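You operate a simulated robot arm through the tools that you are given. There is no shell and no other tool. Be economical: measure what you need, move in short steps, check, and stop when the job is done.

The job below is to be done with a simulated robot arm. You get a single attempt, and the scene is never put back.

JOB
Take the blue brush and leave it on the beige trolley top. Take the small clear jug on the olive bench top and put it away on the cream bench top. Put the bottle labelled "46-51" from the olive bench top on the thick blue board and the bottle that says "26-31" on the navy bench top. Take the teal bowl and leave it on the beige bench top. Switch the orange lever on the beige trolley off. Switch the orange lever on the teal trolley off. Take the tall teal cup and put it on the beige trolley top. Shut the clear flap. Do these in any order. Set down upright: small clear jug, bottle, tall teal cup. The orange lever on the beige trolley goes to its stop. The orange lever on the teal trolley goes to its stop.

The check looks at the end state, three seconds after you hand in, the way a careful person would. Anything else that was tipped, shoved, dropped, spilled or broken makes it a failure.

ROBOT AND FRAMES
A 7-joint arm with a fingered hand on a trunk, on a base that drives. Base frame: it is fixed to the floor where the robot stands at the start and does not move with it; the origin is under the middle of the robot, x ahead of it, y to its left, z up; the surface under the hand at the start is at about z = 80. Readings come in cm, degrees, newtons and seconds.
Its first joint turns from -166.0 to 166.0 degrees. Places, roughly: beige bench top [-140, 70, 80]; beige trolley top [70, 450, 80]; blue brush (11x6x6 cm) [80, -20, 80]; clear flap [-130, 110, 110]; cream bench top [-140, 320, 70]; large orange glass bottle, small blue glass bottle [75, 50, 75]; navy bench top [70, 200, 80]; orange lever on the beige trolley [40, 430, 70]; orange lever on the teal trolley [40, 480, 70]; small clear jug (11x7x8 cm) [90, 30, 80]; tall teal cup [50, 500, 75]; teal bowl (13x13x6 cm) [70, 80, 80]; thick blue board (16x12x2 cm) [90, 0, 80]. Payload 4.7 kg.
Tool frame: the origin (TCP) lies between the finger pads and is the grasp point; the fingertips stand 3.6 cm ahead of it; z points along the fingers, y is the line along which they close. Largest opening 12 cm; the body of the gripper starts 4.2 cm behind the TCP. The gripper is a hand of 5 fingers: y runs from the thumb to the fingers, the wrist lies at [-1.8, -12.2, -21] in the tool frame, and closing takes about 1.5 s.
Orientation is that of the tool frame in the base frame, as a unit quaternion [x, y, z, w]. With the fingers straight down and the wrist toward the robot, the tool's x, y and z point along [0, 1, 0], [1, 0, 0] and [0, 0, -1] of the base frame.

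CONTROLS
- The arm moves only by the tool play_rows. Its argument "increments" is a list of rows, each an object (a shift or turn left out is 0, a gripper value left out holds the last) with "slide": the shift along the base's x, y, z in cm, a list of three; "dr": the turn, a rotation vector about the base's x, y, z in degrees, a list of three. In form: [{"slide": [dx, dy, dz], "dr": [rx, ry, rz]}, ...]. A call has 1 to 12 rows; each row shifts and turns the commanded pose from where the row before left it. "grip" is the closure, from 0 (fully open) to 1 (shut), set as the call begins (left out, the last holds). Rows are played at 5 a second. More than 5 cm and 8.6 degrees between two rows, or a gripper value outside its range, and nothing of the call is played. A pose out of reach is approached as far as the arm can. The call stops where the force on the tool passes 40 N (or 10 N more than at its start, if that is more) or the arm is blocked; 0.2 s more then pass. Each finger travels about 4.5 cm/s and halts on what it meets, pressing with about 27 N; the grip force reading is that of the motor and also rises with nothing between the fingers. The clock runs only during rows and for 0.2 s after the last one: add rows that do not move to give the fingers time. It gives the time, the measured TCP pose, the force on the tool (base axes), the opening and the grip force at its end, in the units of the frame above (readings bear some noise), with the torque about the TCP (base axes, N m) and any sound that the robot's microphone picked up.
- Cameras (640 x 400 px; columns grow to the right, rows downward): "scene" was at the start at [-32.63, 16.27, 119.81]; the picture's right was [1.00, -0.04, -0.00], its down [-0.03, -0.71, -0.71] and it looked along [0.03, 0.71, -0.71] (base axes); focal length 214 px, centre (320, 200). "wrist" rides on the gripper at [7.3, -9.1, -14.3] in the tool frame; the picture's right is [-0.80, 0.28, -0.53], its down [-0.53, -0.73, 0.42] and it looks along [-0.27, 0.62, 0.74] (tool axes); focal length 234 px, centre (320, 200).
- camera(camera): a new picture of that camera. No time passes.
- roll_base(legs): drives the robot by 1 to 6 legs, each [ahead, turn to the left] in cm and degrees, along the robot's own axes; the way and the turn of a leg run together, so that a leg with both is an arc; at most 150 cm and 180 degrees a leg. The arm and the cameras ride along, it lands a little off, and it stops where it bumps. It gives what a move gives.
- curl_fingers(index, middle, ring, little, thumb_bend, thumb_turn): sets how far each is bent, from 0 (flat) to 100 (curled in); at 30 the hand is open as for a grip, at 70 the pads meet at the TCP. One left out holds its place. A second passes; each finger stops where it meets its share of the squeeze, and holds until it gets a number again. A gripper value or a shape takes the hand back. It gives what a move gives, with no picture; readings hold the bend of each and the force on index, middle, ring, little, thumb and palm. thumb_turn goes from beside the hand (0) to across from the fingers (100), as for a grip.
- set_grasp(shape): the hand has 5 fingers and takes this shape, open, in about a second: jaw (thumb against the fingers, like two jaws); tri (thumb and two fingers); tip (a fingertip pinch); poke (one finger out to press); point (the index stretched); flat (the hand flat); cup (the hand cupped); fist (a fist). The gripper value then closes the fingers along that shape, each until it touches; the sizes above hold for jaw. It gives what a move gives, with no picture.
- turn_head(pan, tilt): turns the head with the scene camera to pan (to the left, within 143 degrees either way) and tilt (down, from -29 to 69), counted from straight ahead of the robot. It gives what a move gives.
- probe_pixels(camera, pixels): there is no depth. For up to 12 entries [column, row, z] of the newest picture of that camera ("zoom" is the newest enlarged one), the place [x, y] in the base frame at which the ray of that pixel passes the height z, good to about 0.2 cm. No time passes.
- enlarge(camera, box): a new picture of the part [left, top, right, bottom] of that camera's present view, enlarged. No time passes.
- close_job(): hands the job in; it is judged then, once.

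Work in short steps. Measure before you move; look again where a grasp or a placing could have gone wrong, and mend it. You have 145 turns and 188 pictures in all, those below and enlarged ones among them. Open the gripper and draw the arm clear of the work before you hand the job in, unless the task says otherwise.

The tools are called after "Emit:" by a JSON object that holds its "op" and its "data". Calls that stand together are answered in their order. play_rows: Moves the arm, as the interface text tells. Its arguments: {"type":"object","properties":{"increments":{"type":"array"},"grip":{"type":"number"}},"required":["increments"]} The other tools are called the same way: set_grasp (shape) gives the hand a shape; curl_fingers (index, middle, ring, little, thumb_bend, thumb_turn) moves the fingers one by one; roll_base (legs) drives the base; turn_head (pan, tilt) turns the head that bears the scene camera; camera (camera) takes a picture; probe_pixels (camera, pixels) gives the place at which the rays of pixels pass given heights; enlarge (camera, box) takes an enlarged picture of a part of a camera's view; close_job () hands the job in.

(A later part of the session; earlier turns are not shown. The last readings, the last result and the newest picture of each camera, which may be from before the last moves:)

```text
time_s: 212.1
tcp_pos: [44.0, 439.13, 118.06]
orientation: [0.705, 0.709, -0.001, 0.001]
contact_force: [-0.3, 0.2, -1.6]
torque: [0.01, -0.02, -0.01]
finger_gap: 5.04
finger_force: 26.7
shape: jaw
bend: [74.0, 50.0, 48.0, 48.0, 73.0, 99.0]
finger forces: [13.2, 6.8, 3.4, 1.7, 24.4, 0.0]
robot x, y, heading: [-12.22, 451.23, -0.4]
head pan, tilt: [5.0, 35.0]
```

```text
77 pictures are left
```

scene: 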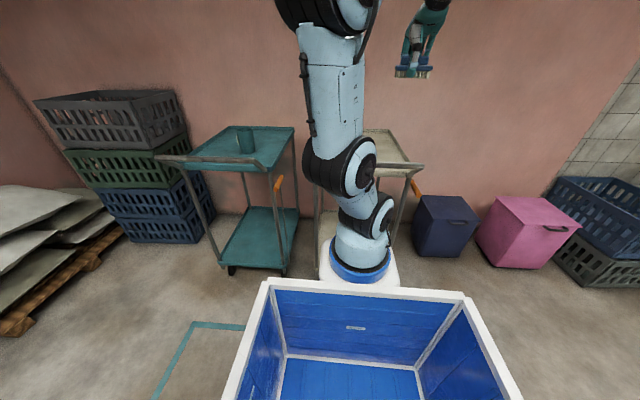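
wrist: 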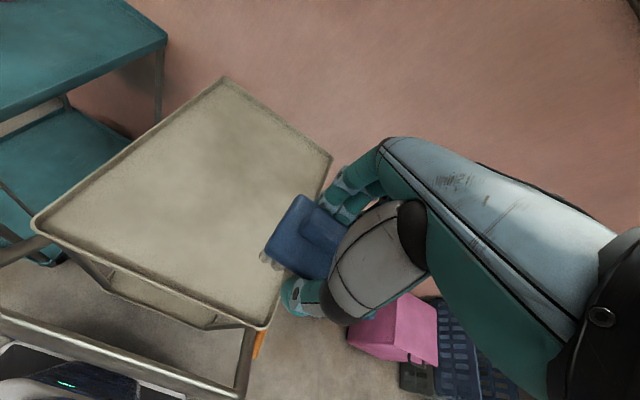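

I probe the trolley top corners and the lever positions.

Emit:
{"op": "probe_pixels", "data": {"camera": "wrist", "pixels": [[225, 80, 78], [330, 157, 78], [262, 325, 78], [38, 220, 78], [262, 325, 74], [38, 220, 74], [245, 375, 84], [260, 345, 70]]}}

Emit:
{"op": "enlarge", "data": {"camera": "scene", "box": [360, 120, 460, 220]}}

Emit:
{"op": "enlarge", "data": {"camera": "scene", "box": [150, 110, 310, 290]}}

```text
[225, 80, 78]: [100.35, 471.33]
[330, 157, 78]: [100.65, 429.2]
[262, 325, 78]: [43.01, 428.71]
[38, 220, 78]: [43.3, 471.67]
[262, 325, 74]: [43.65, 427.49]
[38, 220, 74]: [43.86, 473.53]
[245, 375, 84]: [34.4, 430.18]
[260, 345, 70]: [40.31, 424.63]
```

```text
4.00 times, centred on (410, 170) of scene
```

zoom: 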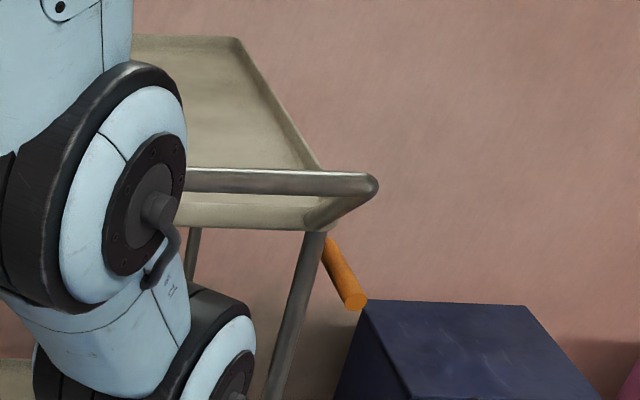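

```text
2.22 times, centred on (230, 200) of scene
```

zoom: 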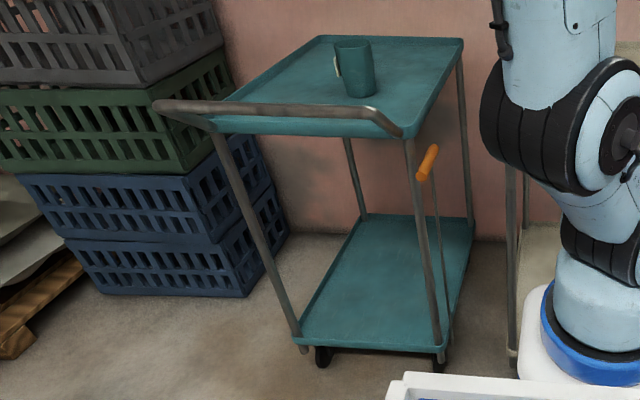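

Trolley top: x 43–100, y 429–471. I carry the brush to about (75,457) and lower.

Emit:
{"op": "play_rows", "data": {"increments": [{"slide": [4, 2.3, 0]}, {"slide": [4, 2.3, 0]}, {"slide": [4, 2.3, 0]}, {"slide": [4, 2.3, 0]}, {"slide": [4, 2.3, 0]}, {"slide": [4, 2.3, 0]}, {"slide": [4, 2.3, 0]}, {"slide": [3, 2, 0]}, {"slide": [0, 0, -4.5]}, {"slide": [0, 0, -4.5]}, {"slide": [0, 0, -4.5]}, {"slide": [0, 0, -4.5]}]}}

Emit:
{"op": "camera", "data": {"camera": "wrist"}}

```text
time_s: 214.7
tcp_pos: [74.94, 456.99, 99.93]
orientation: [0.705, 0.71, -0.001, 0.002]
contact_force: [-0.5, 0.4, -0.1]
torque: [-0.02, 0.01, 0.0]
finger_gap: 5.03
finger_force: 26.9
shape: jaw
bend: [74.0, 50.0, 48.0, 48.0, 73.0, 99.0]
finger forces: [13.1, 6.7, 3.5, 1.6, 24.5, 0.0]
robot x, y, heading: [-12.26, 451.45, -0.3]
head pan, tilt: [5.0, 35.0]
```

```text
74 pictures are left
```

wrist: 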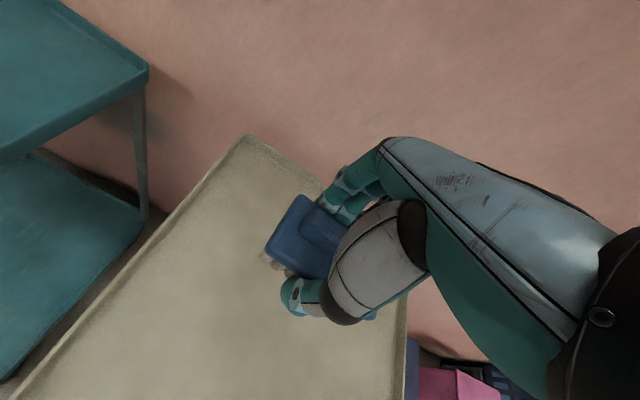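

Over the tray; lower to z≈84.5 then small steps.

Emit:
{"op": "play_rows", "data": {"increments": [{"slide": [0, 0, -4.5]}, {"slide": [0, 0, -4.5]}, {"slide": [0, 0, -3]}, {"slide": [0, 0, -2]}, {"slide": [0, 0, -1]}, {"slide": [0, 0, -0.5]}, {"slide": [0, 0, -0.5]}, {"slide": [0, 0, -0.5]}, {"slide": [0, 0, -0.4]}, {}]}}

```text
time_s: 216.9
tcp_pos: [75.08, 457.18, 83.72]
orientation: [0.705, 0.71, 0.004, 0.004]
contact_force: [-0.3, -0.9, 40.8]
torque: [-0.08, 0.12, 0.07]
finger_gap: 5.23
finger_force: 26.3
shape: jaw
bend: [75.0, 50.0, 49.0, 48.0, 73.0, 99.0]
finger forces: [15.5, 8.6, 3.3, 2.1, 29.9, 0.0]
robot x, y, heading: [-12.67, 451.32, -0.4]
head pan, tilt: [5.0, 35.0]
```

Contact (40 N, surface ≈ z 78.6). I ease up, open and rise.

Emit:
{"op": "play_rows", "data": {"increments": [{"slide": [0, 0, 0.5]}, {}]}}

Emit:
{"op": "play_rows", "data": {"increments": [{}, {}, {}, {}, {}, {}, {"slide": [0, 0, 1]}, {"slide": [0, 0, 3]}, {"slide": [0, 0, 4]}, {"slide": [0, 0, 4]}, {"slide": [0, 0, 4]}, {"slide": [0, 0, 4]}], "grip": 0}}

Emit:
{"op": "camera", "data": {"camera": "wrist"}}

```text
time_s: 217.5
tcp_pos: [75.01, 457.09, 83.72]
orientation: [0.705, 0.709, 0.0, 0.002]
contact_force: [6.7, 0.3, 28.3]
torque: [-0.07, -0.39, 0.13]
finger_gap: 5.26
finger_force: 27.1
shape: jaw
bend: [75.0, 49.0, 49.0, 48.0, 73.0, 99.0]
finger forces: [16.7, 9.4, 3.7, 2.4, 25.8, 0.0]
robot x, y, heading: [-12.15, 451.5, -0.4]
head pan, tilt: [5.0, 35.0]
```

```text
time_s: 220.1
tcp_pos: [74.92, 457.15, 103.68]
orientation: [0.704, 0.71, -0.001, 0.0]
contact_force: [0.1, 0.0, -0.9]
torque: [0.01, 0.02, -0.03]
finger_gap: 11.97
finger_force: 0.2
shape: jaw
bend: [30.0, 30.0, 30.0, 30.0, 30.0, 98.0]
finger forces: [0.0, 0.1, 0.0, 0.0, 0.0, 0.0]
robot x, y, heading: [-12.95, 451.38, -0.6]
head pan, tilt: [5.0, 35.0]
```

```text
73 pictures are left
```

wrist: 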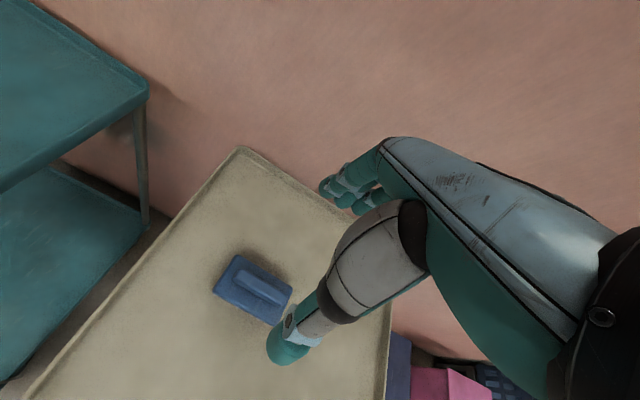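

The brush lies on the beige trolley. I retract and move 27 cm up so cup, both levers and the beige top are all in reach.

Emit:
{"op": "play_rows", "data": {"increments": [{"slide": [0, 0, 4.5]}, {"slide": [0, 0, 4.5]}, {"slide": [-4, -1, 2]}, {"slide": [-4, -1, 2]}, {"slide": [-4, -1, 2]}, {"slide": [-4, -1, 0]}, {"slide": [-4, -1, 0]}, {"slide": [-4, -1, 0]}, {"slide": [-4, 0, 0]}]}}

Emit:
{"op": "roll_base", "data": {"legs": [[-22, 0], [0, 90], [27, 0], [0, -90], [22, 0]]}}

Emit:
{"op": "turn_head", "data": {"pan": 10, "tilt": 38}}

Emit:
{"op": "camera", "data": {"camera": "scene"}}

Emit:
{"op": "camera", "data": {"camera": "wrist"}}

```text
time_s: 222.1
tcp_pos: [46.69, 451.08, 118.52]
orientation: [0.705, 0.71, -0.002, 0.0]
contact_force: [0.5, 0.4, -0.6]
torque: [0.0, 0.1, 0.04]
finger_gap: 11.99
finger_force: 0.0
shape: jaw
bend: [30.0, 30.0, 30.0, 30.0, 30.0, 98.0]
finger forces: [0.0, 0.0, 0.0, 0.0, 0.0, 0.0]
robot x, y, heading: [-12.5, 451.53, -0.4]
head pan, tilt: [5.0, 35.0]
```

```text
time_s: 234.3
tcp_pos: [46.2, 480.23, 118.83]
orientation: [0.694, 0.72, -0.001, 0.0]
contact_force: [0.0, 0.2, 0.4]
torque: [0.01, 0.02, -0.06]
finger_gap: 11.99
finger_force: 0.0
shape: jaw
bend: [30.0, 30.0, 30.0, 30.0, 30.0, 98.0]
finger forces: [0.0, 0.1, 0.0, 0.1, 0.1, 0.1]
robot x, y, heading: [-13.0, 479.27, 1.5]
head pan, tilt: [5.0, 35.0]
```

```text
time_s: 234.9
tcp_pos: [46.17, 480.27, 118.64]
orientation: [0.693, 0.721, -0.001, 0.0]
contact_force: [0.2, -0.7, -0.3]
torque: [0.0, 0.03, 0.06]
finger_gap: 11.96
finger_force: 0.1
shape: jaw
bend: [30.0, 30.0, 30.0, 30.0, 30.0, 98.0]
finger forces: [0.0, 0.0, 0.1, 0.0, 0.0, 0.1]
robot x, y, heading: [-13.22, 478.73, 1.4]
head pan, tilt: [10.0, 38.0]
```

```text
72 pictures are left
```

scene: 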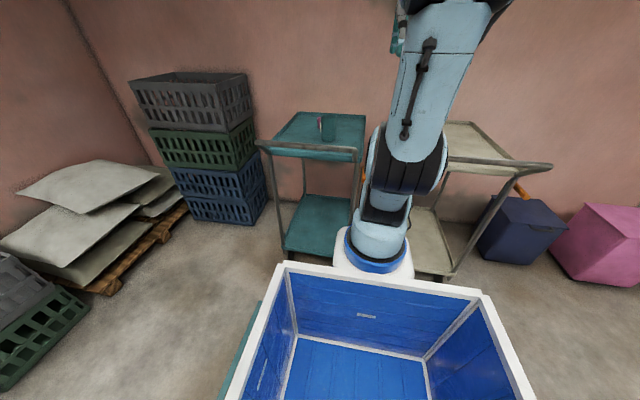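

```text
71 pictures are left
```

wrist: 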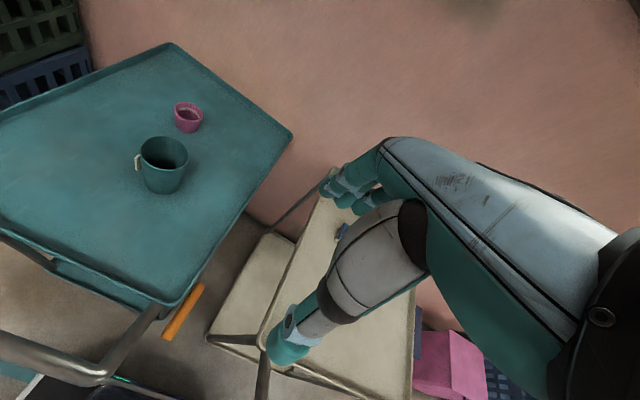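

I measure the cup and the teal tray from the wrist view; also the lever bar ends (203,285) and (165,338).

Emit:
{"op": "probe_pixels", "data": {"camera": "wrist", "pixels": [[163, 193, 78.5], [163, 152, 88], [163, 152, 91], [163, 152, 94], [140, 152, 91], [188, 152, 91], [188, 115, 84], [200, 287, 68], [168, 337, 68], [200, 287, 72], [168, 337, 72], [165, 300, 78]]}}

Emit:
{"op": "enlarge", "data": {"camera": "wrist", "box": [100, 80, 260, 220]}}

Emit:
{"op": "enlarge", "data": {"camera": "scene", "box": [250, 100, 390, 220]}}

```text
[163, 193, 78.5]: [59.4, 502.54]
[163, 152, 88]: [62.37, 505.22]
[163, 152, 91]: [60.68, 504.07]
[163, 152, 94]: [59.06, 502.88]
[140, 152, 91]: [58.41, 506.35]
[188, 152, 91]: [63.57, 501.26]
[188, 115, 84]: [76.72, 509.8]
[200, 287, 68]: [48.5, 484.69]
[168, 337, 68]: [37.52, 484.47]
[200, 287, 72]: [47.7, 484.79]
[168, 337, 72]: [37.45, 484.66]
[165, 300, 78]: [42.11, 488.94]
```

```text
2.86 times, centred on (180, 150) of wrist
```

zoom: 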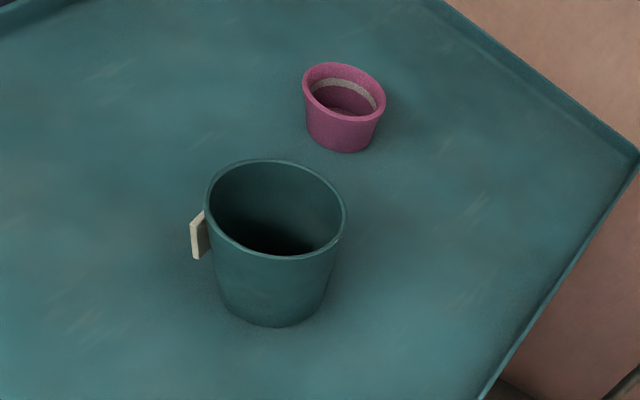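

```text
3.33 times, centred on (320, 160) of scene
```

zoom: 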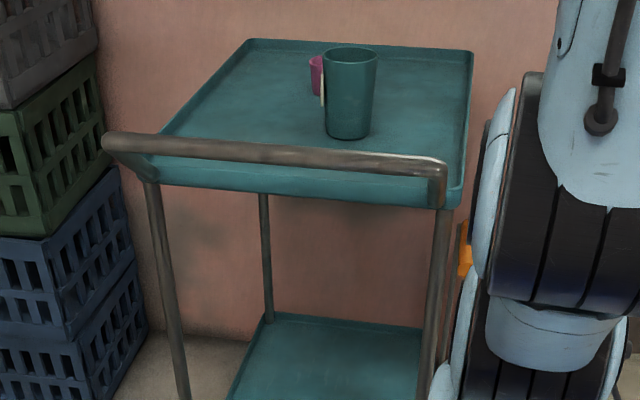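

Cup: centre ≈(61.6,504.4), rim z≈89.5, tag on the (-x,+y) side. I yaw the hand +40° so the thumb avoids the tag, and move above it.

Emit:
{"op": "play_rows", "data": {"increments": [{"slide": [2.6, 4.0, 0], "dr": [0, 0, 6.5]}, {"slide": [2.6, 4.0, 0], "dr": [0, 0, 6.5]}, {"slide": [2.6, 4.0, 0], "dr": [0, 0, 6.5]}, {"slide": [2.6, 4.0, 0], "dr": [0, 0, 6.5]}, {"slide": [2.6, 4.0, 0], "dr": [0, 0, 6.5]}, {"slide": [2.4, 4.1, 0], "dr": [0, 0, 6.5]}, {"slide": [0, 0, -4.5]}, {"slide": [0, 0, -4.5]}, {}]}}

Emit:
{"op": "camera", "data": {"camera": "wrist"}}

Emit:
{"op": "enlarge", "data": {"camera": "scene", "box": [270, 50, 390, 170]}}

```text
time_s: 236.9
tcp_pos: [61.64, 504.32, 109.71]
orientation: [0.414, 0.91, -0.001, 0.0]
contact_force: [-0.3, -0.3, 0.7]
torque: [0.02, 0.03, 0.02]
finger_gap: 11.96
finger_force: 0.1
shape: jaw
bend: [30.0, 30.0, 30.0, 30.0, 30.0, 98.0]
finger forces: [0.0, 0.0, 0.0, 0.0, 0.0, 0.1]
robot x, y, heading: [-13.28, 478.87, 1.6]
head pan, tilt: [10.0, 38.0]
```

```text
68 pictures are left
```

wrist: 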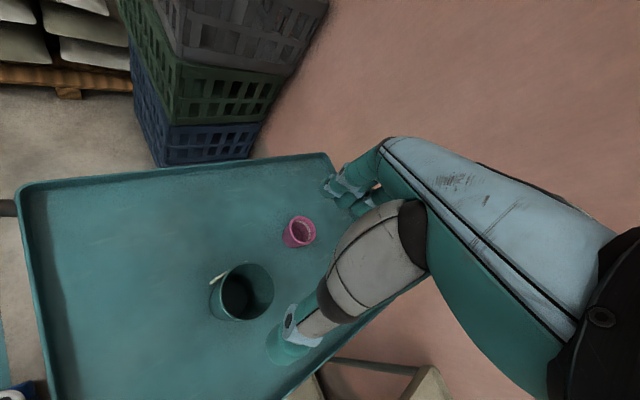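

```text
3.33 times, centred on (330, 110) of scene
```

zoom: 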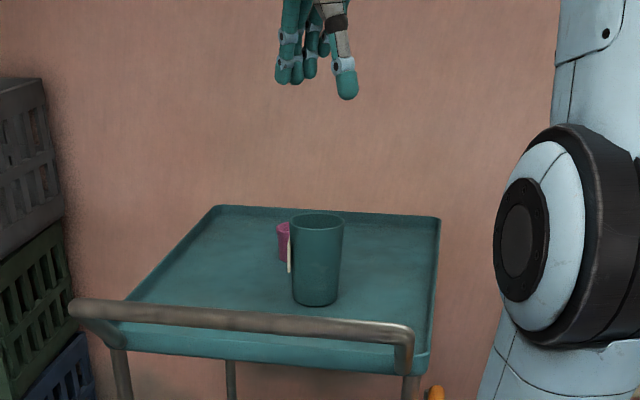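

I re-probe the cup rim centre (247,290) and base from here.

Emit:
{"op": "probe_pixels", "data": {"camera": "wrist", "pixels": [[248, 290, 88], [248, 290, 90], [248, 290, 92], [233, 312, 79], [211, 296, 89], [217, 279, 87], [300, 232, 84], [273, 286, 90]]}}

Emit:
{"op": "enlarge", "data": {"camera": "wrist", "box": [190, 200, 350, 360]}}

```text
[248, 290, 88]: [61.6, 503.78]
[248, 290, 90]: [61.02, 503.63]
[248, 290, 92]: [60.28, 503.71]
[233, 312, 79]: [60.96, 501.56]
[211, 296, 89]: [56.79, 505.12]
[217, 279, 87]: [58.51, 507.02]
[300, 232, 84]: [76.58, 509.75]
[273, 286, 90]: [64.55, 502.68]
```

```text
2.50 times, centred on (270, 280) of wrist
```

zoom: 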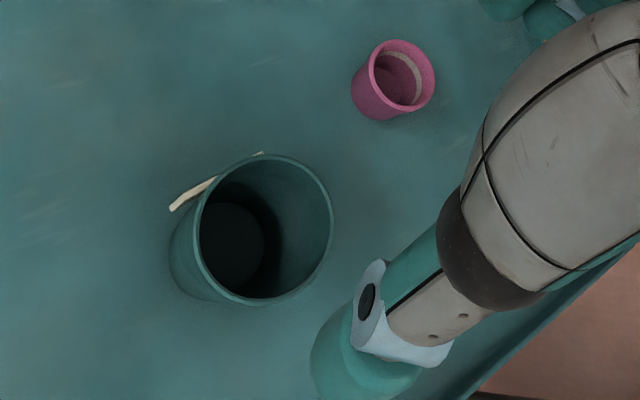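

Cup centre ≈(61.3,503.8). I descend to z≈86.8 around it.

Emit:
{"op": "play_rows", "data": {"increments": [{"slide": [-0.3, -0.5, -4]}, {"slide": [0, 0, -4]}, {"slide": [0, 0, -4]}, {"slide": [0, 0, -4]}, {"slide": [0, 0, -3]}, {"slide": [0, 0, -2]}, {"slide": [0, 0, -1.8]}, {}]}}

Emit:
{"op": "camera", "data": {"camera": "wrist"}}

Emit:
{"op": "enlarge", "data": {"camera": "scene", "box": [280, 70, 380, 160]}}

```text
time_s: 238.7
tcp_pos: [61.32, 503.88, 87.06]
orientation: [0.414, 0.91, -0.001, 0.0]
contact_force: [-0.5, -0.1, 2.8]
torque: [-0.04, 0.01, -0.01]
finger_gap: 12.01
finger_force: 0.1
shape: jaw
bend: [30.0, 30.0, 30.0, 30.0, 30.0, 98.0]
finger forces: [1.5, 0.1, 0.0, 0.1, 1.7, 0.1]
robot x, y, heading: [-12.99, 478.92, 1.6]
head pan, tilt: [10.0, 38.0]
```

```text
65 pictures are left
```

wrist: 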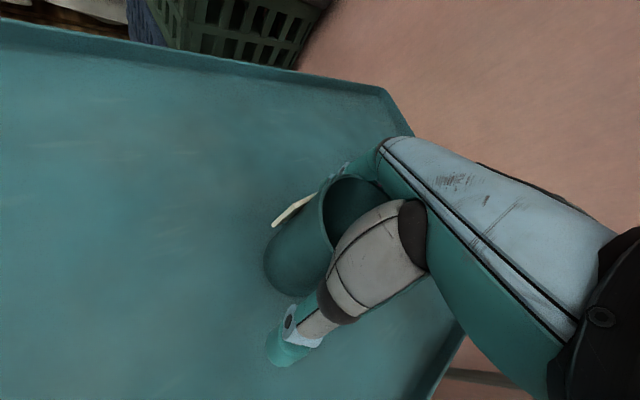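

```text
4.44 times, centred on (330, 115) of scene
```

zoom: 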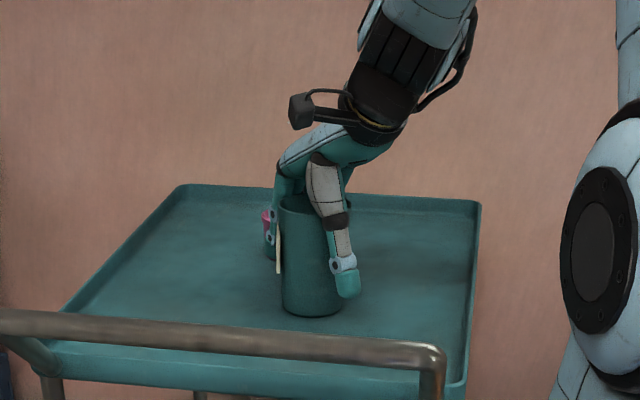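

A light touch on the rim; I raise 0.6 cm and close.

Emit:
{"op": "play_rows", "data": {"increments": [{"slide": [0, 0, 0.6]}, {}]}}

Emit:
{"op": "play_rows", "data": {"increments": [{}, {}, {}, {}, {}, {}, {}, {}, {"slide": [0, 0, 1]}, {"slide": [0, 0, 2]}, {"slide": [0, 0, 3]}, {}], "grip": 1}}

Emit:
{"op": "camera", "data": {"camera": "wrist"}}

Emit:
{"op": "enlarge", "data": {"camera": "scene", "box": [280, 60, 380, 160]}}

```text
time_s: 239.3
tcp_pos: [61.24, 503.96, 87.49]
orientation: [0.414, 0.91, -0.001, 0.001]
contact_force: [0.4, -0.1, 0.1]
torque: [0.0, -0.03, 0.05]
finger_gap: 12.0
finger_force: 0.1
shape: jaw
bend: [30.0, 30.0, 30.0, 30.0, 30.0, 98.0]
finger forces: [0.3, 0.1, 0.0, 0.0, 0.3, 0.1]
robot x, y, heading: [-12.83, 479.03, 1.2]
head pan, tilt: [10.0, 38.0]
```

```text
time_s: 241.9
tcp_pos: [61.2, 503.86, 93.34]
orientation: [0.414, 0.91, 0.0, 0.0]
contact_force: [-0.4, 0.2, -1.3]
torque: [0.0, 0.01, -0.01]
finger_gap: 5.59
finger_force: 26.6
shape: jaw
bend: [74.0, 50.0, 50.0, 46.0, 71.0, 100.0]
finger forces: [16.2, 6.3, 0.1, 0.0, 21.6, 0.1]
robot x, y, heading: [-12.91, 479.0, 1.7]
head pan, tilt: [10.0, 38.0]
```

```text
63 pictures are left
```

wrist: 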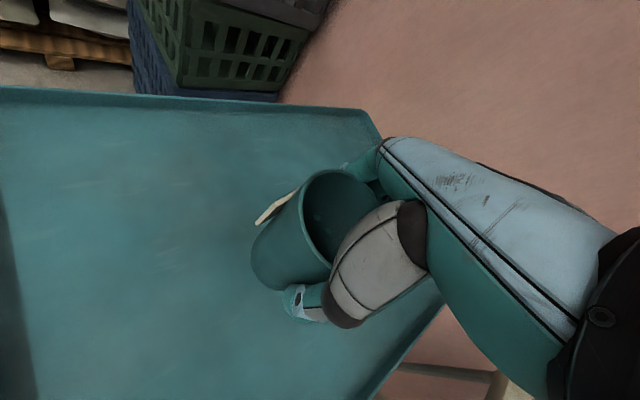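

```text
4.00 times, centred on (330, 110) of scene
```

zoom: 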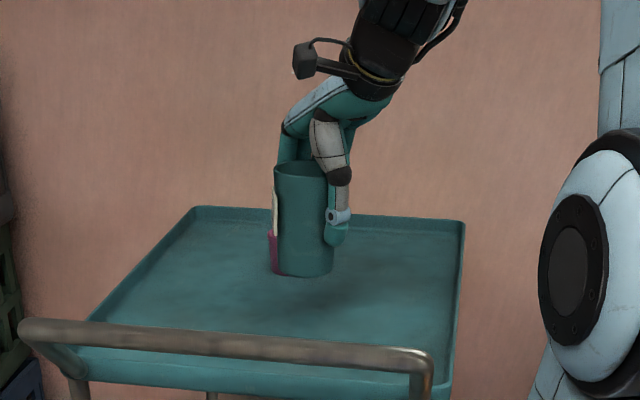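

Cup is held. I raise and swing it over to the beige trolley, free spot (67,439), unwinding the yaw.

Emit:
{"op": "play_rows", "data": {"increments": [{"slide": [0, 0, 4.5]}, {"slide": [0, 0, 4.5]}, {"slide": [0, 0, 4.5]}, {"slide": [0.5, -4.7, 0], "dr": [0, 0, -5]}, {"slide": [0.5, -4.7, 0], "dr": [0, 0, -5]}, {"slide": [0.5, -4.7, 0], "dr": [0, 0, -5]}, {"slide": [0.5, -4.7, 0], "dr": [0, 0, -5]}, {"slide": [0.5, -4.7, 0], "dr": [0, 0, -5]}, {"slide": [0.5, -4.7, 0], "dr": [0, 0, -5]}, {"slide": [0.5, -4.7, 0], "dr": [0, 0, -5]}, {"slide": [0.5, -4.7, 0], "dr": [0, 0, -5]}]}}

Emit:
{"op": "play_rows", "data": {"increments": [{"slide": [0.4, -4.7, 0], "dr": [0, 0, -5]}, {"slide": [0.4, -4.7, 0], "dr": [0, 0, -5]}, {"slide": [0.4, -4.7, 0], "dr": [0, 0, -5]}, {"slide": [0.4, -4.7, 0], "dr": [0, 0, -5]}, {"slide": [0.2, -4.7, 0]}, {"slide": [0, -3.7, 0]}, {"slide": [0, 0, -3]}, {}]}}

Emit:
{"op": "camera", "data": {"camera": "wrist"}}

Emit:
{"op": "turn_head", "data": {"pan": -15, "tilt": 38}}

Emit:
{"op": "camera", "data": {"camera": "scene"}}

```text
time_s: 244.3
tcp_pos: [65.21, 466.16, 107.02]
orientation: [0.701, 0.713, 0.0, 0.001]
contact_force: [0.0, -0.2, 0.6]
torque: [-0.02, -0.04, 0.0]
finger_gap: 5.57
finger_force: 26.8
shape: jaw
bend: [74.0, 50.0, 50.0, 47.0, 71.0, 100.0]
finger forces: [16.2, 6.4, 0.1, 0.1, 21.2, 0.1]
robot x, y, heading: [-13.02, 478.5, 1.3]
head pan, tilt: [10.0, 38.0]
```

```text
time_s: 246.1
tcp_pos: [67.25, 439.02, 103.82]
orientation: [0.814, 0.581, 0.001, 0.001]
contact_force: [-0.2, -0.6, -0.5]
torque: [-0.01, -0.03, 0.0]
finger_gap: 5.56
finger_force: 27.2
shape: jaw
bend: [74.0, 50.0, 50.0, 47.0, 71.0, 100.0]
finger forces: [16.1, 6.5, 0.0, 0.0, 21.2, 0.1]
robot x, y, heading: [-13.03, 478.92, 1.5]
head pan, tilt: [10.0, 38.0]
```

```text
61 pictures are left
```

wrist: 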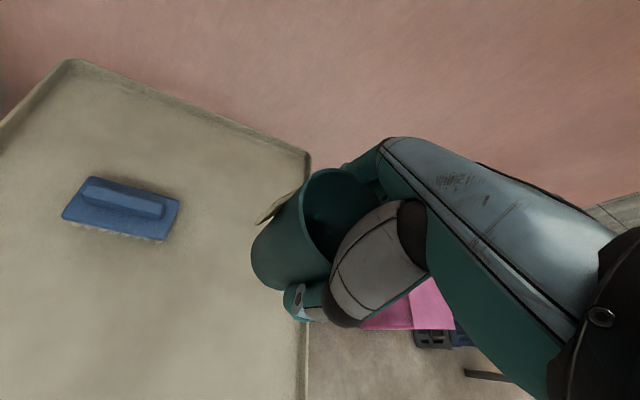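

```text
time_s: 247.0
tcp_pos: [67.04, 439.08, 103.87]
orientation: [0.813, 0.582, -0.001, 0.001]
contact_force: [0.9, -0.9, 0.0]
torque: [-0.02, 0.03, 0.0]
finger_gap: 5.55
finger_force: 26.9
shape: jaw
bend: [74.0, 50.0, 50.0, 47.0, 71.0, 100.0]
finger forces: [16.1, 6.5, 0.0, 0.1, 21.2, 0.1]
robot x, y, heading: [-12.89, 478.65, 1.6]
head pan, tilt: [-15.0, 38.0]
```

```text
60 pictures are left
```

scene: 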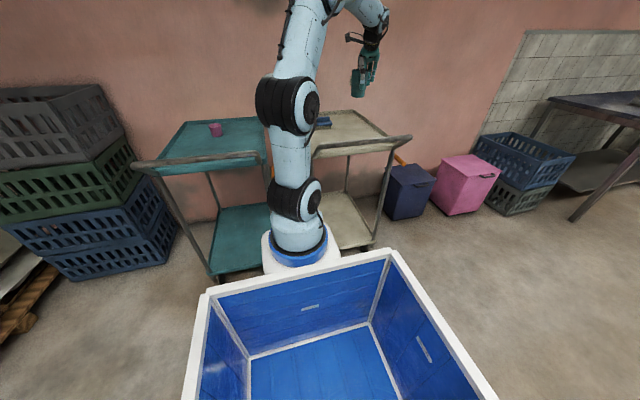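

I shift 1.2 cm inward and lower the cup to the tray.

Emit:
{"op": "play_rows", "data": {"increments": [{"slide": [0, 1.2, -4]}, {"slide": [0, 0, -4]}, {"slide": [0, 0, -3]}, {"slide": [0, 0, -2]}, {"slide": [0, 0, -1.5]}, {"slide": [0, 0, -0.6]}, {"slide": [0, 0, -0.4]}, {"slide": [0, 0, -0.3]}, {"slide": [0, 0, -0.3]}, {}]}}

Emit:
{"op": "enlarge", "data": {"camera": "scene", "box": [310, 50, 430, 170]}}

```text
time_s: 249.2
tcp_pos: [67.17, 440.23, 87.81]
orientation: [0.813, 0.582, -0.001, 0.001]
contact_force: [-0.2, -0.1, -0.6]
torque: [-0.02, 0.0, -0.01]
finger_gap: 5.55
finger_force: 27.0
shape: jaw
bend: [74.0, 50.0, 50.0, 47.0, 71.0, 100.0]
finger forces: [16.1, 6.5, 0.0, 0.1, 21.1, 0.1]
robot x, y, heading: [-12.72, 478.73, 1.7]
head pan, tilt: [-15.0, 38.0]
```

```text
3.33 times, centred on (370, 110) of scene
```

zoom: 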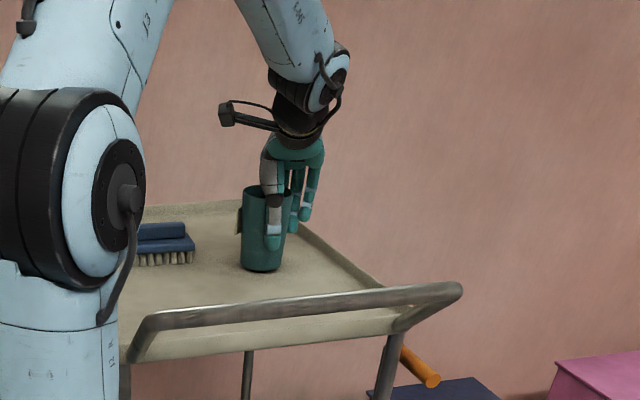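

Almost touching. I step down until the force rises.

Emit:
{"op": "play_rows", "data": {"increments": [{"slide": [0, 0, -0.2]}, {"slide": [0, 0, -0.2]}, {"slide": [0, 0, -0.2]}, {"slide": [0, 0, -0.2]}, {}]}}

```text
time_s: 250.4
tcp_pos: [67.17, 440.12, 87.37]
orientation: [0.813, 0.582, 0.0, 0.002]
contact_force: [0.9, 1.5, 17.2]
torque: [0.14, 0.31, -0.03]
finger_gap: 5.59
finger_force: 26.8
shape: jaw
bend: [74.0, 50.0, 50.0, 47.0, 71.0, 100.0]
finger forces: [18.7, 6.6, 0.0, 0.0, 23.0, 0.0]
robot x, y, heading: [-13.26, 478.8, 1.4]
head pan, tilt: [-15.0, 38.0]
```

Contact. I ease up slightly, open, and rise.

Emit:
{"op": "play_rows", "data": {"increments": [{"slide": [0, 0, 0.3]}, {}]}}

Emit:
{"op": "play_rows", "data": {"increments": [{}, {}, {}, {}, {}, {}, {"slide": [0, 0, 1]}, {"slide": [0, 0, 3]}, {"slide": [0, 0, 4]}, {"slide": [0, 0, 4]}, {"slide": [0, 0, 4.5]}, {"slide": [0, 0, 4.5]}], "grip": 0}}

Emit:
{"op": "camera", "data": {"camera": "wrist"}}

Emit:
{"op": "enlarge", "data": {"camera": "scene", "box": [310, 50, 470, 210]}}

```text
time_s: 251.0
tcp_pos: [66.95, 440.16, 87.44]
orientation: [0.814, 0.581, -0.001, 0.001]
contact_force: [1.3, 0.1, 8.6]
torque: [-0.03, 0.05, 0.02]
finger_gap: 5.59
finger_force: 27.7
shape: jaw
bend: [74.0, 50.0, 50.0, 47.0, 71.0, 100.0]
finger forces: [18.6, 7.4, 0.1, 0.0, 22.1, 0.0]
robot x, y, heading: [-12.68, 478.75, 1.7]
head pan, tilt: [-15.0, 38.0]
```

```text
time_s: 253.6
tcp_pos: [66.99, 440.22, 108.09]
orientation: [0.814, 0.582, 0.0, 0.0]
contact_force: [-0.1, -0.2, -1.0]
torque: [0.02, 0.0, 0.03]
finger_gap: 12.01
finger_force: 0.1
shape: jaw
bend: [30.0, 30.0, 30.0, 30.0, 30.0, 98.0]
finger forces: [0.0, 0.0, 0.0, 0.1, 0.0, 0.0]
robot x, y, heading: [-13.11, 478.78, 1.6]
head pan, tilt: [-15.0, 38.0]
```

```text
58 pictures are left
```

wrist: 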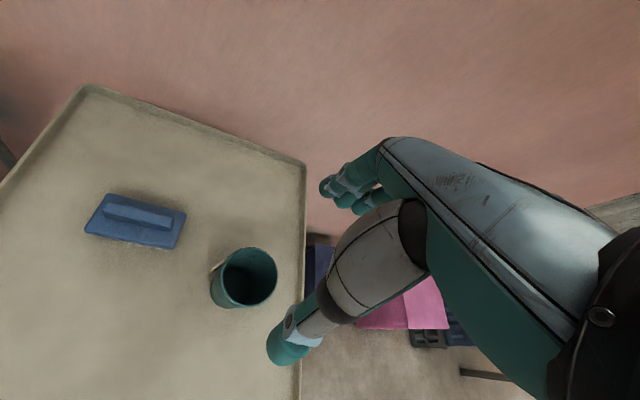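

```text
2.50 times, centred on (390, 130) of scene
```

zoom: 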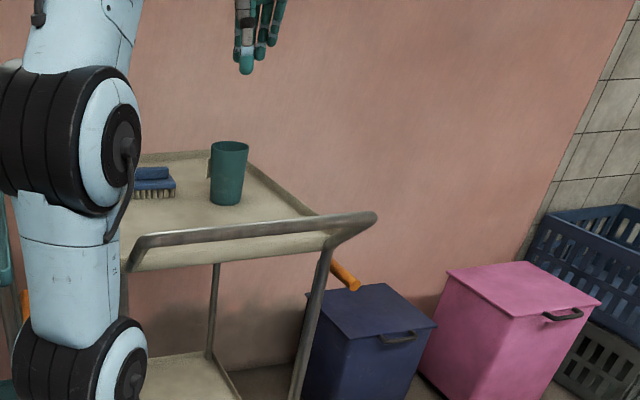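

Cup stands upright. Now the levers: I zoom in strongly on the beige one (near 400,158) and look down its rod.

Emit:
{"op": "enlarge", "data": {"camera": "scene", "box": [370, 130, 440, 200]}}

Emit:
{"op": "play_rows", "data": {"increments": [{"slide": [-4.5, -1, 1], "dr": [0, 0, 6]}, {"slide": [-4.5, -1, 1], "dr": [0, 0, 6]}, {"slide": [-4.5, -1, 1], "dr": [0, 0, 6]}, {"slide": [-4.5, -1, 1]}, {"slide": [-4.5, -1, 1]}, {"slide": [-4.5, -1, 0]}, {}]}}

Emit:
{"op": "camera", "data": {"camera": "wrist"}}

```text
5.71 times, centred on (405, 165) of scene
```

zoom: 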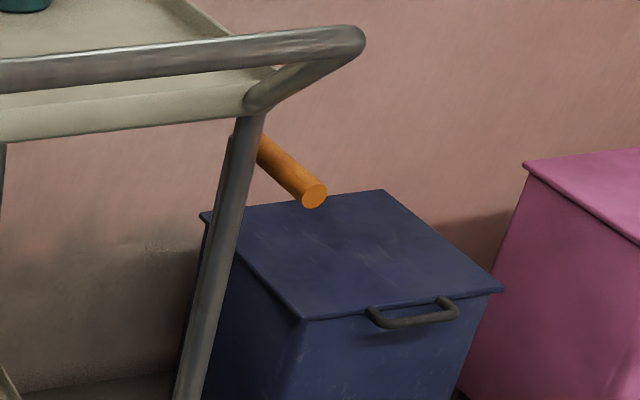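

```text
time_s: 255.2
tcp_pos: [40.02, 434.13, 113.33]
orientation: [0.713, 0.701, -0.001, 0.001]
contact_force: [0.5, 0.4, 0.6]
torque: [-0.01, 0.0, 0.0]
finger_gap: 11.99
finger_force: 0.1
shape: jaw
bend: [30.0, 30.0, 30.0, 30.0, 30.0, 98.0]
finger forces: [0.1, 0.0, 0.0, 0.0, 0.0, 0.1]
robot x, y, heading: [-12.89, 478.73, 1.7]
head pan, tilt: [-15.0, 38.0]
```

```text
55 pictures are left
```

wrist: 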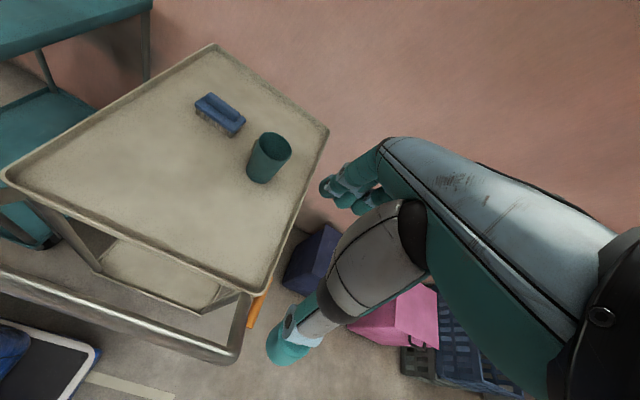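

I turn the head to the teal lever now that the arm is off to the right.

Emit:
{"op": "turn_head", "data": {"pan": 0, "tilt": 40}}

Emit:
{"op": "camera", "data": {"camera": "scene"}}

```text
time_s: 256.0
tcp_pos: [40.08, 434.07, 113.29]
orientation: [0.713, 0.701, -0.001, 0.001]
contact_force: [0.1, 0.0, 1.1]
torque: [0.05, 0.01, -0.03]
finger_gap: 11.99
finger_force: 0.0
shape: jaw
bend: [30.0, 30.0, 30.0, 30.0, 30.0, 98.0]
finger forces: [0.1, 0.0, 0.1, 0.0, 0.0, 0.0]
robot x, y, heading: [-12.65, 478.97, 1.6]
head pan, tilt: [0.0, 40.0]
```

```text
54 pictures are left
```

scene: 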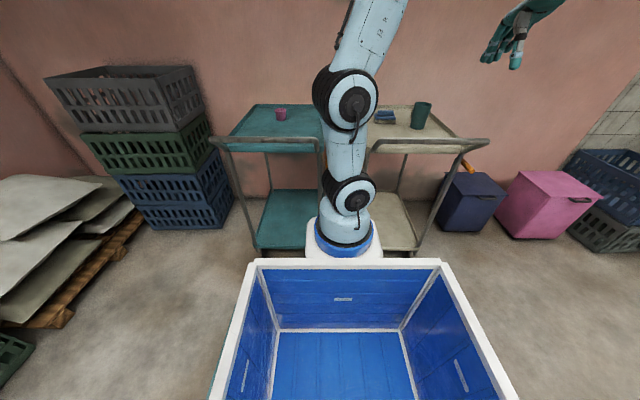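

The arm column blocks it. I back off to (-35,~394) facing up the lane, where the levers' sides are visible.

Emit:
{"op": "roll_base", "data": {"legs": [[-22, 0], [0, 90], [-85, 0]]}}

Emit:
{"op": "turn_head", "data": {"pan": -50, "tilt": 25}}

Emit:
{"op": "camera", "data": {"camera": "scene"}}

```text
time_s: 265.6
tcp_pos: [12.96, 448.91, 113.22]
orientation: [-0.007, 1.0, 0.0, 0.001]
contact_force: [0.3, -0.2, 0.1]
torque: [0.02, 0.01, 0.01]
finger_gap: 12.0
finger_force: 0.0
shape: jaw
bend: [30.0, 30.0, 30.0, 30.0, 30.0, 98.0]
finger forces: [0.1, 0.0, 0.1, 0.0, 0.0, 0.1]
robot x, y, heading: [-30.0, 394.33, 93.4]
head pan, tilt: [0.0, 40.0]
```

```text
time_s: 266.8
tcp_pos: [12.89, 448.86, 113.23]
orientation: [-0.006, 1.0, -0.001, 0.0]
contact_force: [0.2, -0.7, -0.7]
torque: [0.01, 0.0, 0.01]
finger_gap: 11.99
finger_force: 0.2
shape: jaw
bend: [30.0, 30.0, 30.0, 30.0, 30.0, 98.0]
finger forces: [0.0, 0.0, 0.0, 0.0, 0.0, 0.1]
robot x, y, heading: [-30.13, 394.68, 93.3]
head pan, tilt: [-50.0, 25.0]
```

```text
53 pictures are left
```

scene: 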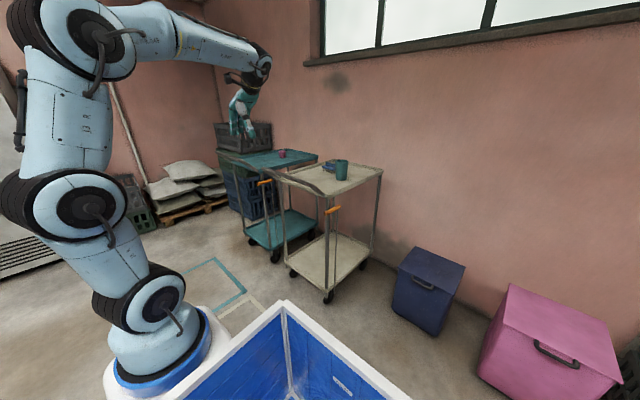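

I enlarge the two levers and the beige lever's foot.

Emit:
{"op": "enlarge", "data": {"camera": "scene", "box": [310, 190, 360, 230]}}

Emit:
{"op": "enlarge", "data": {"camera": "scene", "box": [290, 190, 390, 310]}}

Emit:
{"op": "enlarge", "data": {"camera": "scene", "box": [240, 160, 300, 210]}}

```text
10.00 times, centred on (335, 210) of scene
```

zoom: 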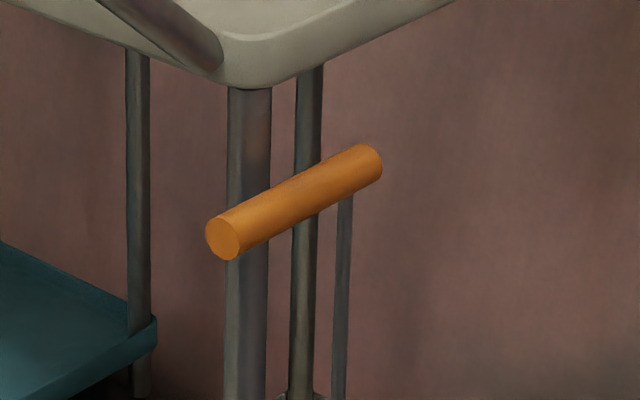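

```text
3.33 times, centred on (340, 250) of scene
```

zoom: 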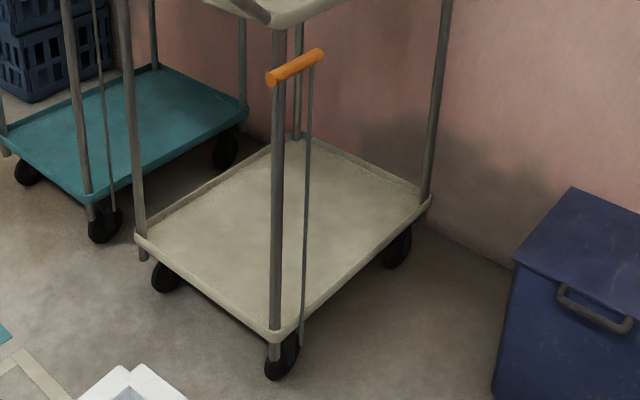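

```text
8.00 times, centred on (270, 185) of scene
```

zoom: 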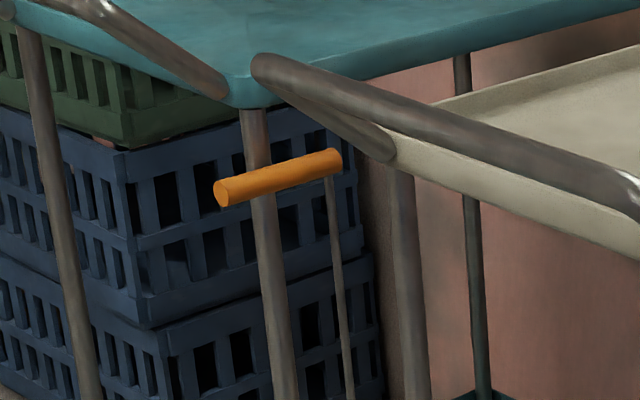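

The grip hangs only on the thin rod at its +x end. I zoom on the rod's foot to see what kind of joint it has.

Emit:
{"op": "enlarge", "data": {"camera": "scene", "box": [310, 275, 350, 310]}}

Emit:
{"op": "probe_pixels", "data": {"camera": "scene", "pixels": [[329, 301, 10], [329, 301, 15], [326, 214, 70], [340, 207, 70], [326, 214, 66], [340, 207, 66], [324, 297, 12], [260, 184, 70], [274, 179, 70]]}}

```text
11.43 times, centred on (330, 292) of scene
```

zoom: 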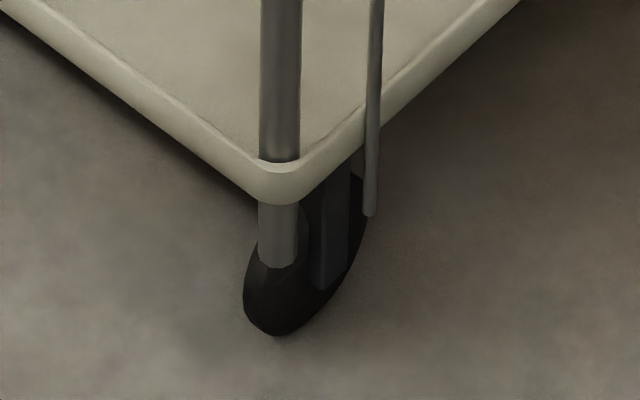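

```text
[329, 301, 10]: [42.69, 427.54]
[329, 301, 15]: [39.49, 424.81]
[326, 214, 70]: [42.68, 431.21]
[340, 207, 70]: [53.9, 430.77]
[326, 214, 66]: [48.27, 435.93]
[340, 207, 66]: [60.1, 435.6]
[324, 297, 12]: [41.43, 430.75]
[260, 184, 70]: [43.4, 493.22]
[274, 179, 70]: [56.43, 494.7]
```

The rod's foot just hangs by the caster, so the joint type is unclear. I'll grip the bar end-on with a horizontal hand and feel for the free direction. First I drive to face the beige lever at y≈425.

Emit:
{"op": "roll_base", "data": {"legs": [[0, -3.4], [29, 0], [0, -90], [-6, 0]]}}

Emit:
{"op": "play_rows", "data": {"increments": [{"slide": [0, 4.8, 0]}, {"slide": [0, 4.8, 0]}, {"slide": [0, 4.8, 0]}, {"slide": [0, 4.8, 0]}, {"slide": [0, 4.8, 0]}, {"slide": [0, 4.8, 0]}, {"slide": [0, 4.8, 0]}, {"slide": [0, 4.8, 0]}]}}

Emit:
{"op": "camera", "data": {"camera": "wrist"}}

```text
time_s: 273.6
tcp_pos: [15.98, 377.21, 113.26]
orientation: [0.721, 0.693, -0.001, 0.0]
contact_force: [0.4, -0.7, 0.0]
torque: [-0.05, 0.02, -0.05]
finger_gap: 11.99
finger_force: 0.0
shape: jaw
bend: [30.0, 30.0, 30.0, 30.0, 30.0, 98.0]
finger forces: [0.0, 0.1, 0.0, 0.0, 0.0, 0.0]
robot x, y, heading: [-36.23, 422.99, 0.3]
head pan, tilt: [-50.0, 25.0]
```

```text
time_s: 275.4
tcp_pos: [16.05, 415.55, 113.08]
orientation: [0.721, 0.693, 0.0, 0.0]
contact_force: [1.8, 0.2, 0.2]
torque: [0.0, 0.04, 0.02]
finger_gap: 12.0
finger_force: 0.0
shape: jaw
bend: [30.0, 30.0, 30.0, 30.0, 30.0, 98.0]
finger forces: [0.0, 0.0, 0.1, 0.1, 0.0, 0.1]
robot x, y, heading: [-35.75, 423.17, 0.0]
head pan, tilt: [-50.0, 25.0]
```

```text
48 pictures are left
```

wrist: 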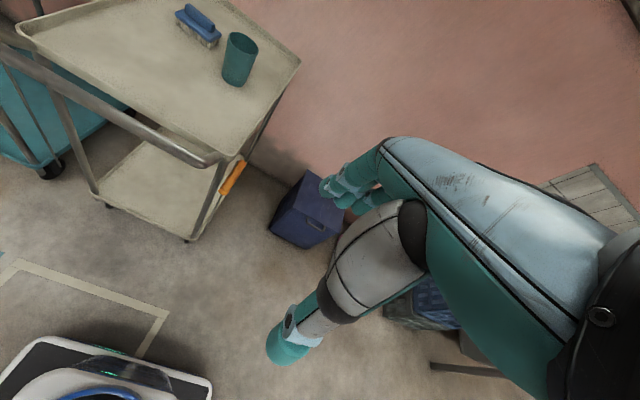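

The bar is at (222,193)–(244,160). I probe it at candidate heights.

Emit:
{"op": "probe_pixels", "data": {"camera": "wrist", "pixels": [[223, 192, 70], [223, 192, 73], [223, 192, 76], [244, 161, 70], [244, 161, 73], [244, 161, 76], [212, 158, 84], [255, 92, 78.6], [30, 30, 78.6]]}}

Emit:
{"op": "enlarge", "data": {"camera": "wrist", "box": [180, 110, 280, 220]}}

```text
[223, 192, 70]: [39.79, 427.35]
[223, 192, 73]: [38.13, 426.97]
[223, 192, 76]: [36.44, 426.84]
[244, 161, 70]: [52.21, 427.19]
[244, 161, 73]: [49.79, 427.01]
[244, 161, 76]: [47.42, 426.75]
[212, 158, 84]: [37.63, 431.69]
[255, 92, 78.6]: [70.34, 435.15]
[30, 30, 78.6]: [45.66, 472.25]
```

```text
3.64 times, centred on (230, 165) of wrist
```

zoom: 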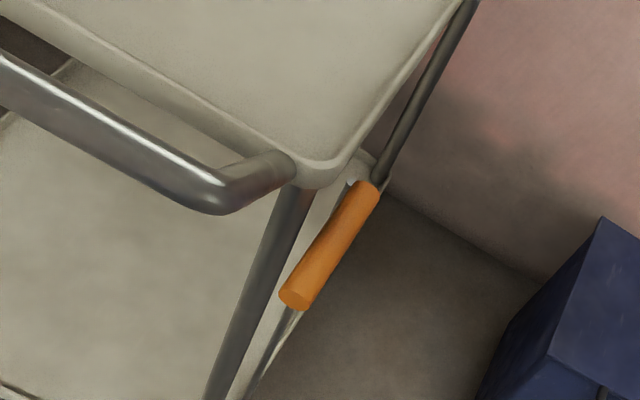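

Consistent fix: bar at x 37.8–49.3, y≈427, z≈73.6. I pitch the hand to horizontal (thumb below, fingers above) in front of the lever.

Emit:
{"op": "play_rows", "data": {"increments": [{"slide": [-0.3, 1, -2], "dr": [0, 0, 2.3]}, {"slide": [-0.3, 1, -2], "dr": [0, -8.2, 0]}, {"slide": [-0.3, 1, -2], "dr": [0, -8.2, 0]}, {"slide": [-0.3, 1, -2], "dr": [0, -8.2, 0]}, {"slide": [-0.3, 1, -2], "dr": [0, -8.2, 0]}, {"slide": [-0.3, 1, -2], "dr": [0, -8.2, 0]}, {"slide": [-0.3, 1, -2], "dr": [0, -8.2, 0]}, {"slide": [-0.3, 1, -2], "dr": [0, -8.2, 0]}, {"slide": [-0.3, 1, -2], "dr": [0, -8.2, 0]}, {"slide": [-0.3, 1, -2], "dr": [0, -8.2, 0]}, {"slide": [0, 0.5, -2], "dr": [0, -8.2, 0]}, {"slide": [0, 0, -1], "dr": [0, -8, 0]}]}}

Emit:
{"op": "turn_head", "data": {"pan": -15, "tilt": 30}}

Emit:
{"op": "camera", "data": {"camera": "scene"}}

Emit:
{"op": "camera", "data": {"camera": "wrist"}}

```text
time_s: 278.1
tcp_pos: [16.8, 416.4, 101.38]
orientation: [0.436, 0.507, 0.49, 0.56]
contact_force: [0.5, -0.3, -0.3]
torque: [-0.03, 0.0, 0.02]
finger_gap: 11.98
finger_force: 0.0
shape: jaw
bend: [30.0, 30.0, 30.0, 30.0, 30.0, 98.0]
finger forces: [0.0, 0.0, 0.0, 0.0, 0.0, 0.1]
out of reach, approached as far as the arm can: row 7, 8, 9, 10
robot x, y, heading: [-35.71, 423.08, 0.2]
head pan, tilt: [-50.0, 25.0]
stopped in row 12: the arm was blocked; the commanded pose is now the measured one
```

```text
time_s: 279.1
tcp_pos: [16.72, 416.3, 101.33]
orientation: [0.436, 0.506, 0.49, 0.56]
contact_force: [-0.9, 0.4, 0.2]
torque: [0.04, 0.0, 0.0]
finger_gap: 12.0
finger_force: 0.1
shape: jaw
bend: [30.0, 30.0, 30.0, 30.0, 30.0, 98.0]
finger forces: [0.1, 0.0, 0.0, 0.0, 0.0, 0.1]
robot x, y, heading: [-36.13, 423.11, 0.2]
head pan, tilt: [-15.0, 30.0]
```

```text
46 pictures are left
```

scene: 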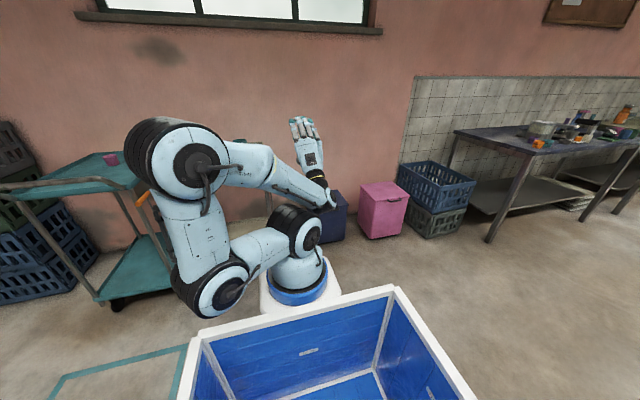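

```text
45 pictures are left
```

wrist: 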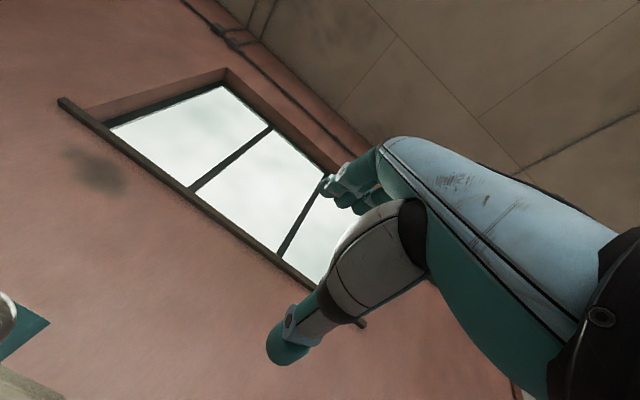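

The arm is cramped at this short reach. I extend forward while correcting the orientation, staying above handle height.

Emit:
{"op": "play_rows", "data": {"increments": [{"slide": [3, 1.5, 0.5], "dr": [2.7, 2, 0]}, {"slide": [3, 1.5, 0.5], "dr": [2.7, 2, 0]}, {"slide": [3, 1.5, 0], "dr": [2.7, 2.1, 0]}, {"slide": [2, 2, 0]}, {"slide": [1, 2, 0]}, {}]}}

Emit:
{"op": "camera", "data": {"camera": "scene"}}

```text
time_s: 280.5
tcp_pos: [24.76, 420.32, 102.16]
orientation: [0.491, 0.503, 0.5, 0.506]
contact_force: [-0.8, -0.4, 0.8]
torque: [-0.02, 0.01, 0.01]
finger_gap: 12.0
finger_force: 0.0
shape: jaw
bend: [30.0, 30.0, 30.0, 30.0, 30.0, 98.0]
finger forces: [0.0, 0.0, 0.0, 0.0, 0.0, 0.0]
out of reach, approached as far as the arm can: row 3, 4, 5
robot x, y, heading: [-35.67, 423.15, 0.3]
head pan, tilt: [-15.0, 30.0]
```

```text
44 pictures are left
```

scene: 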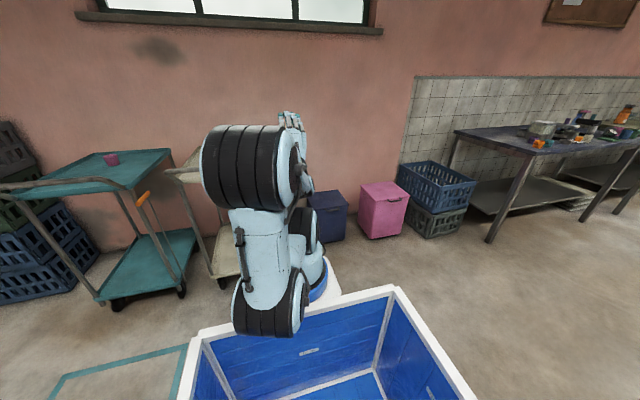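

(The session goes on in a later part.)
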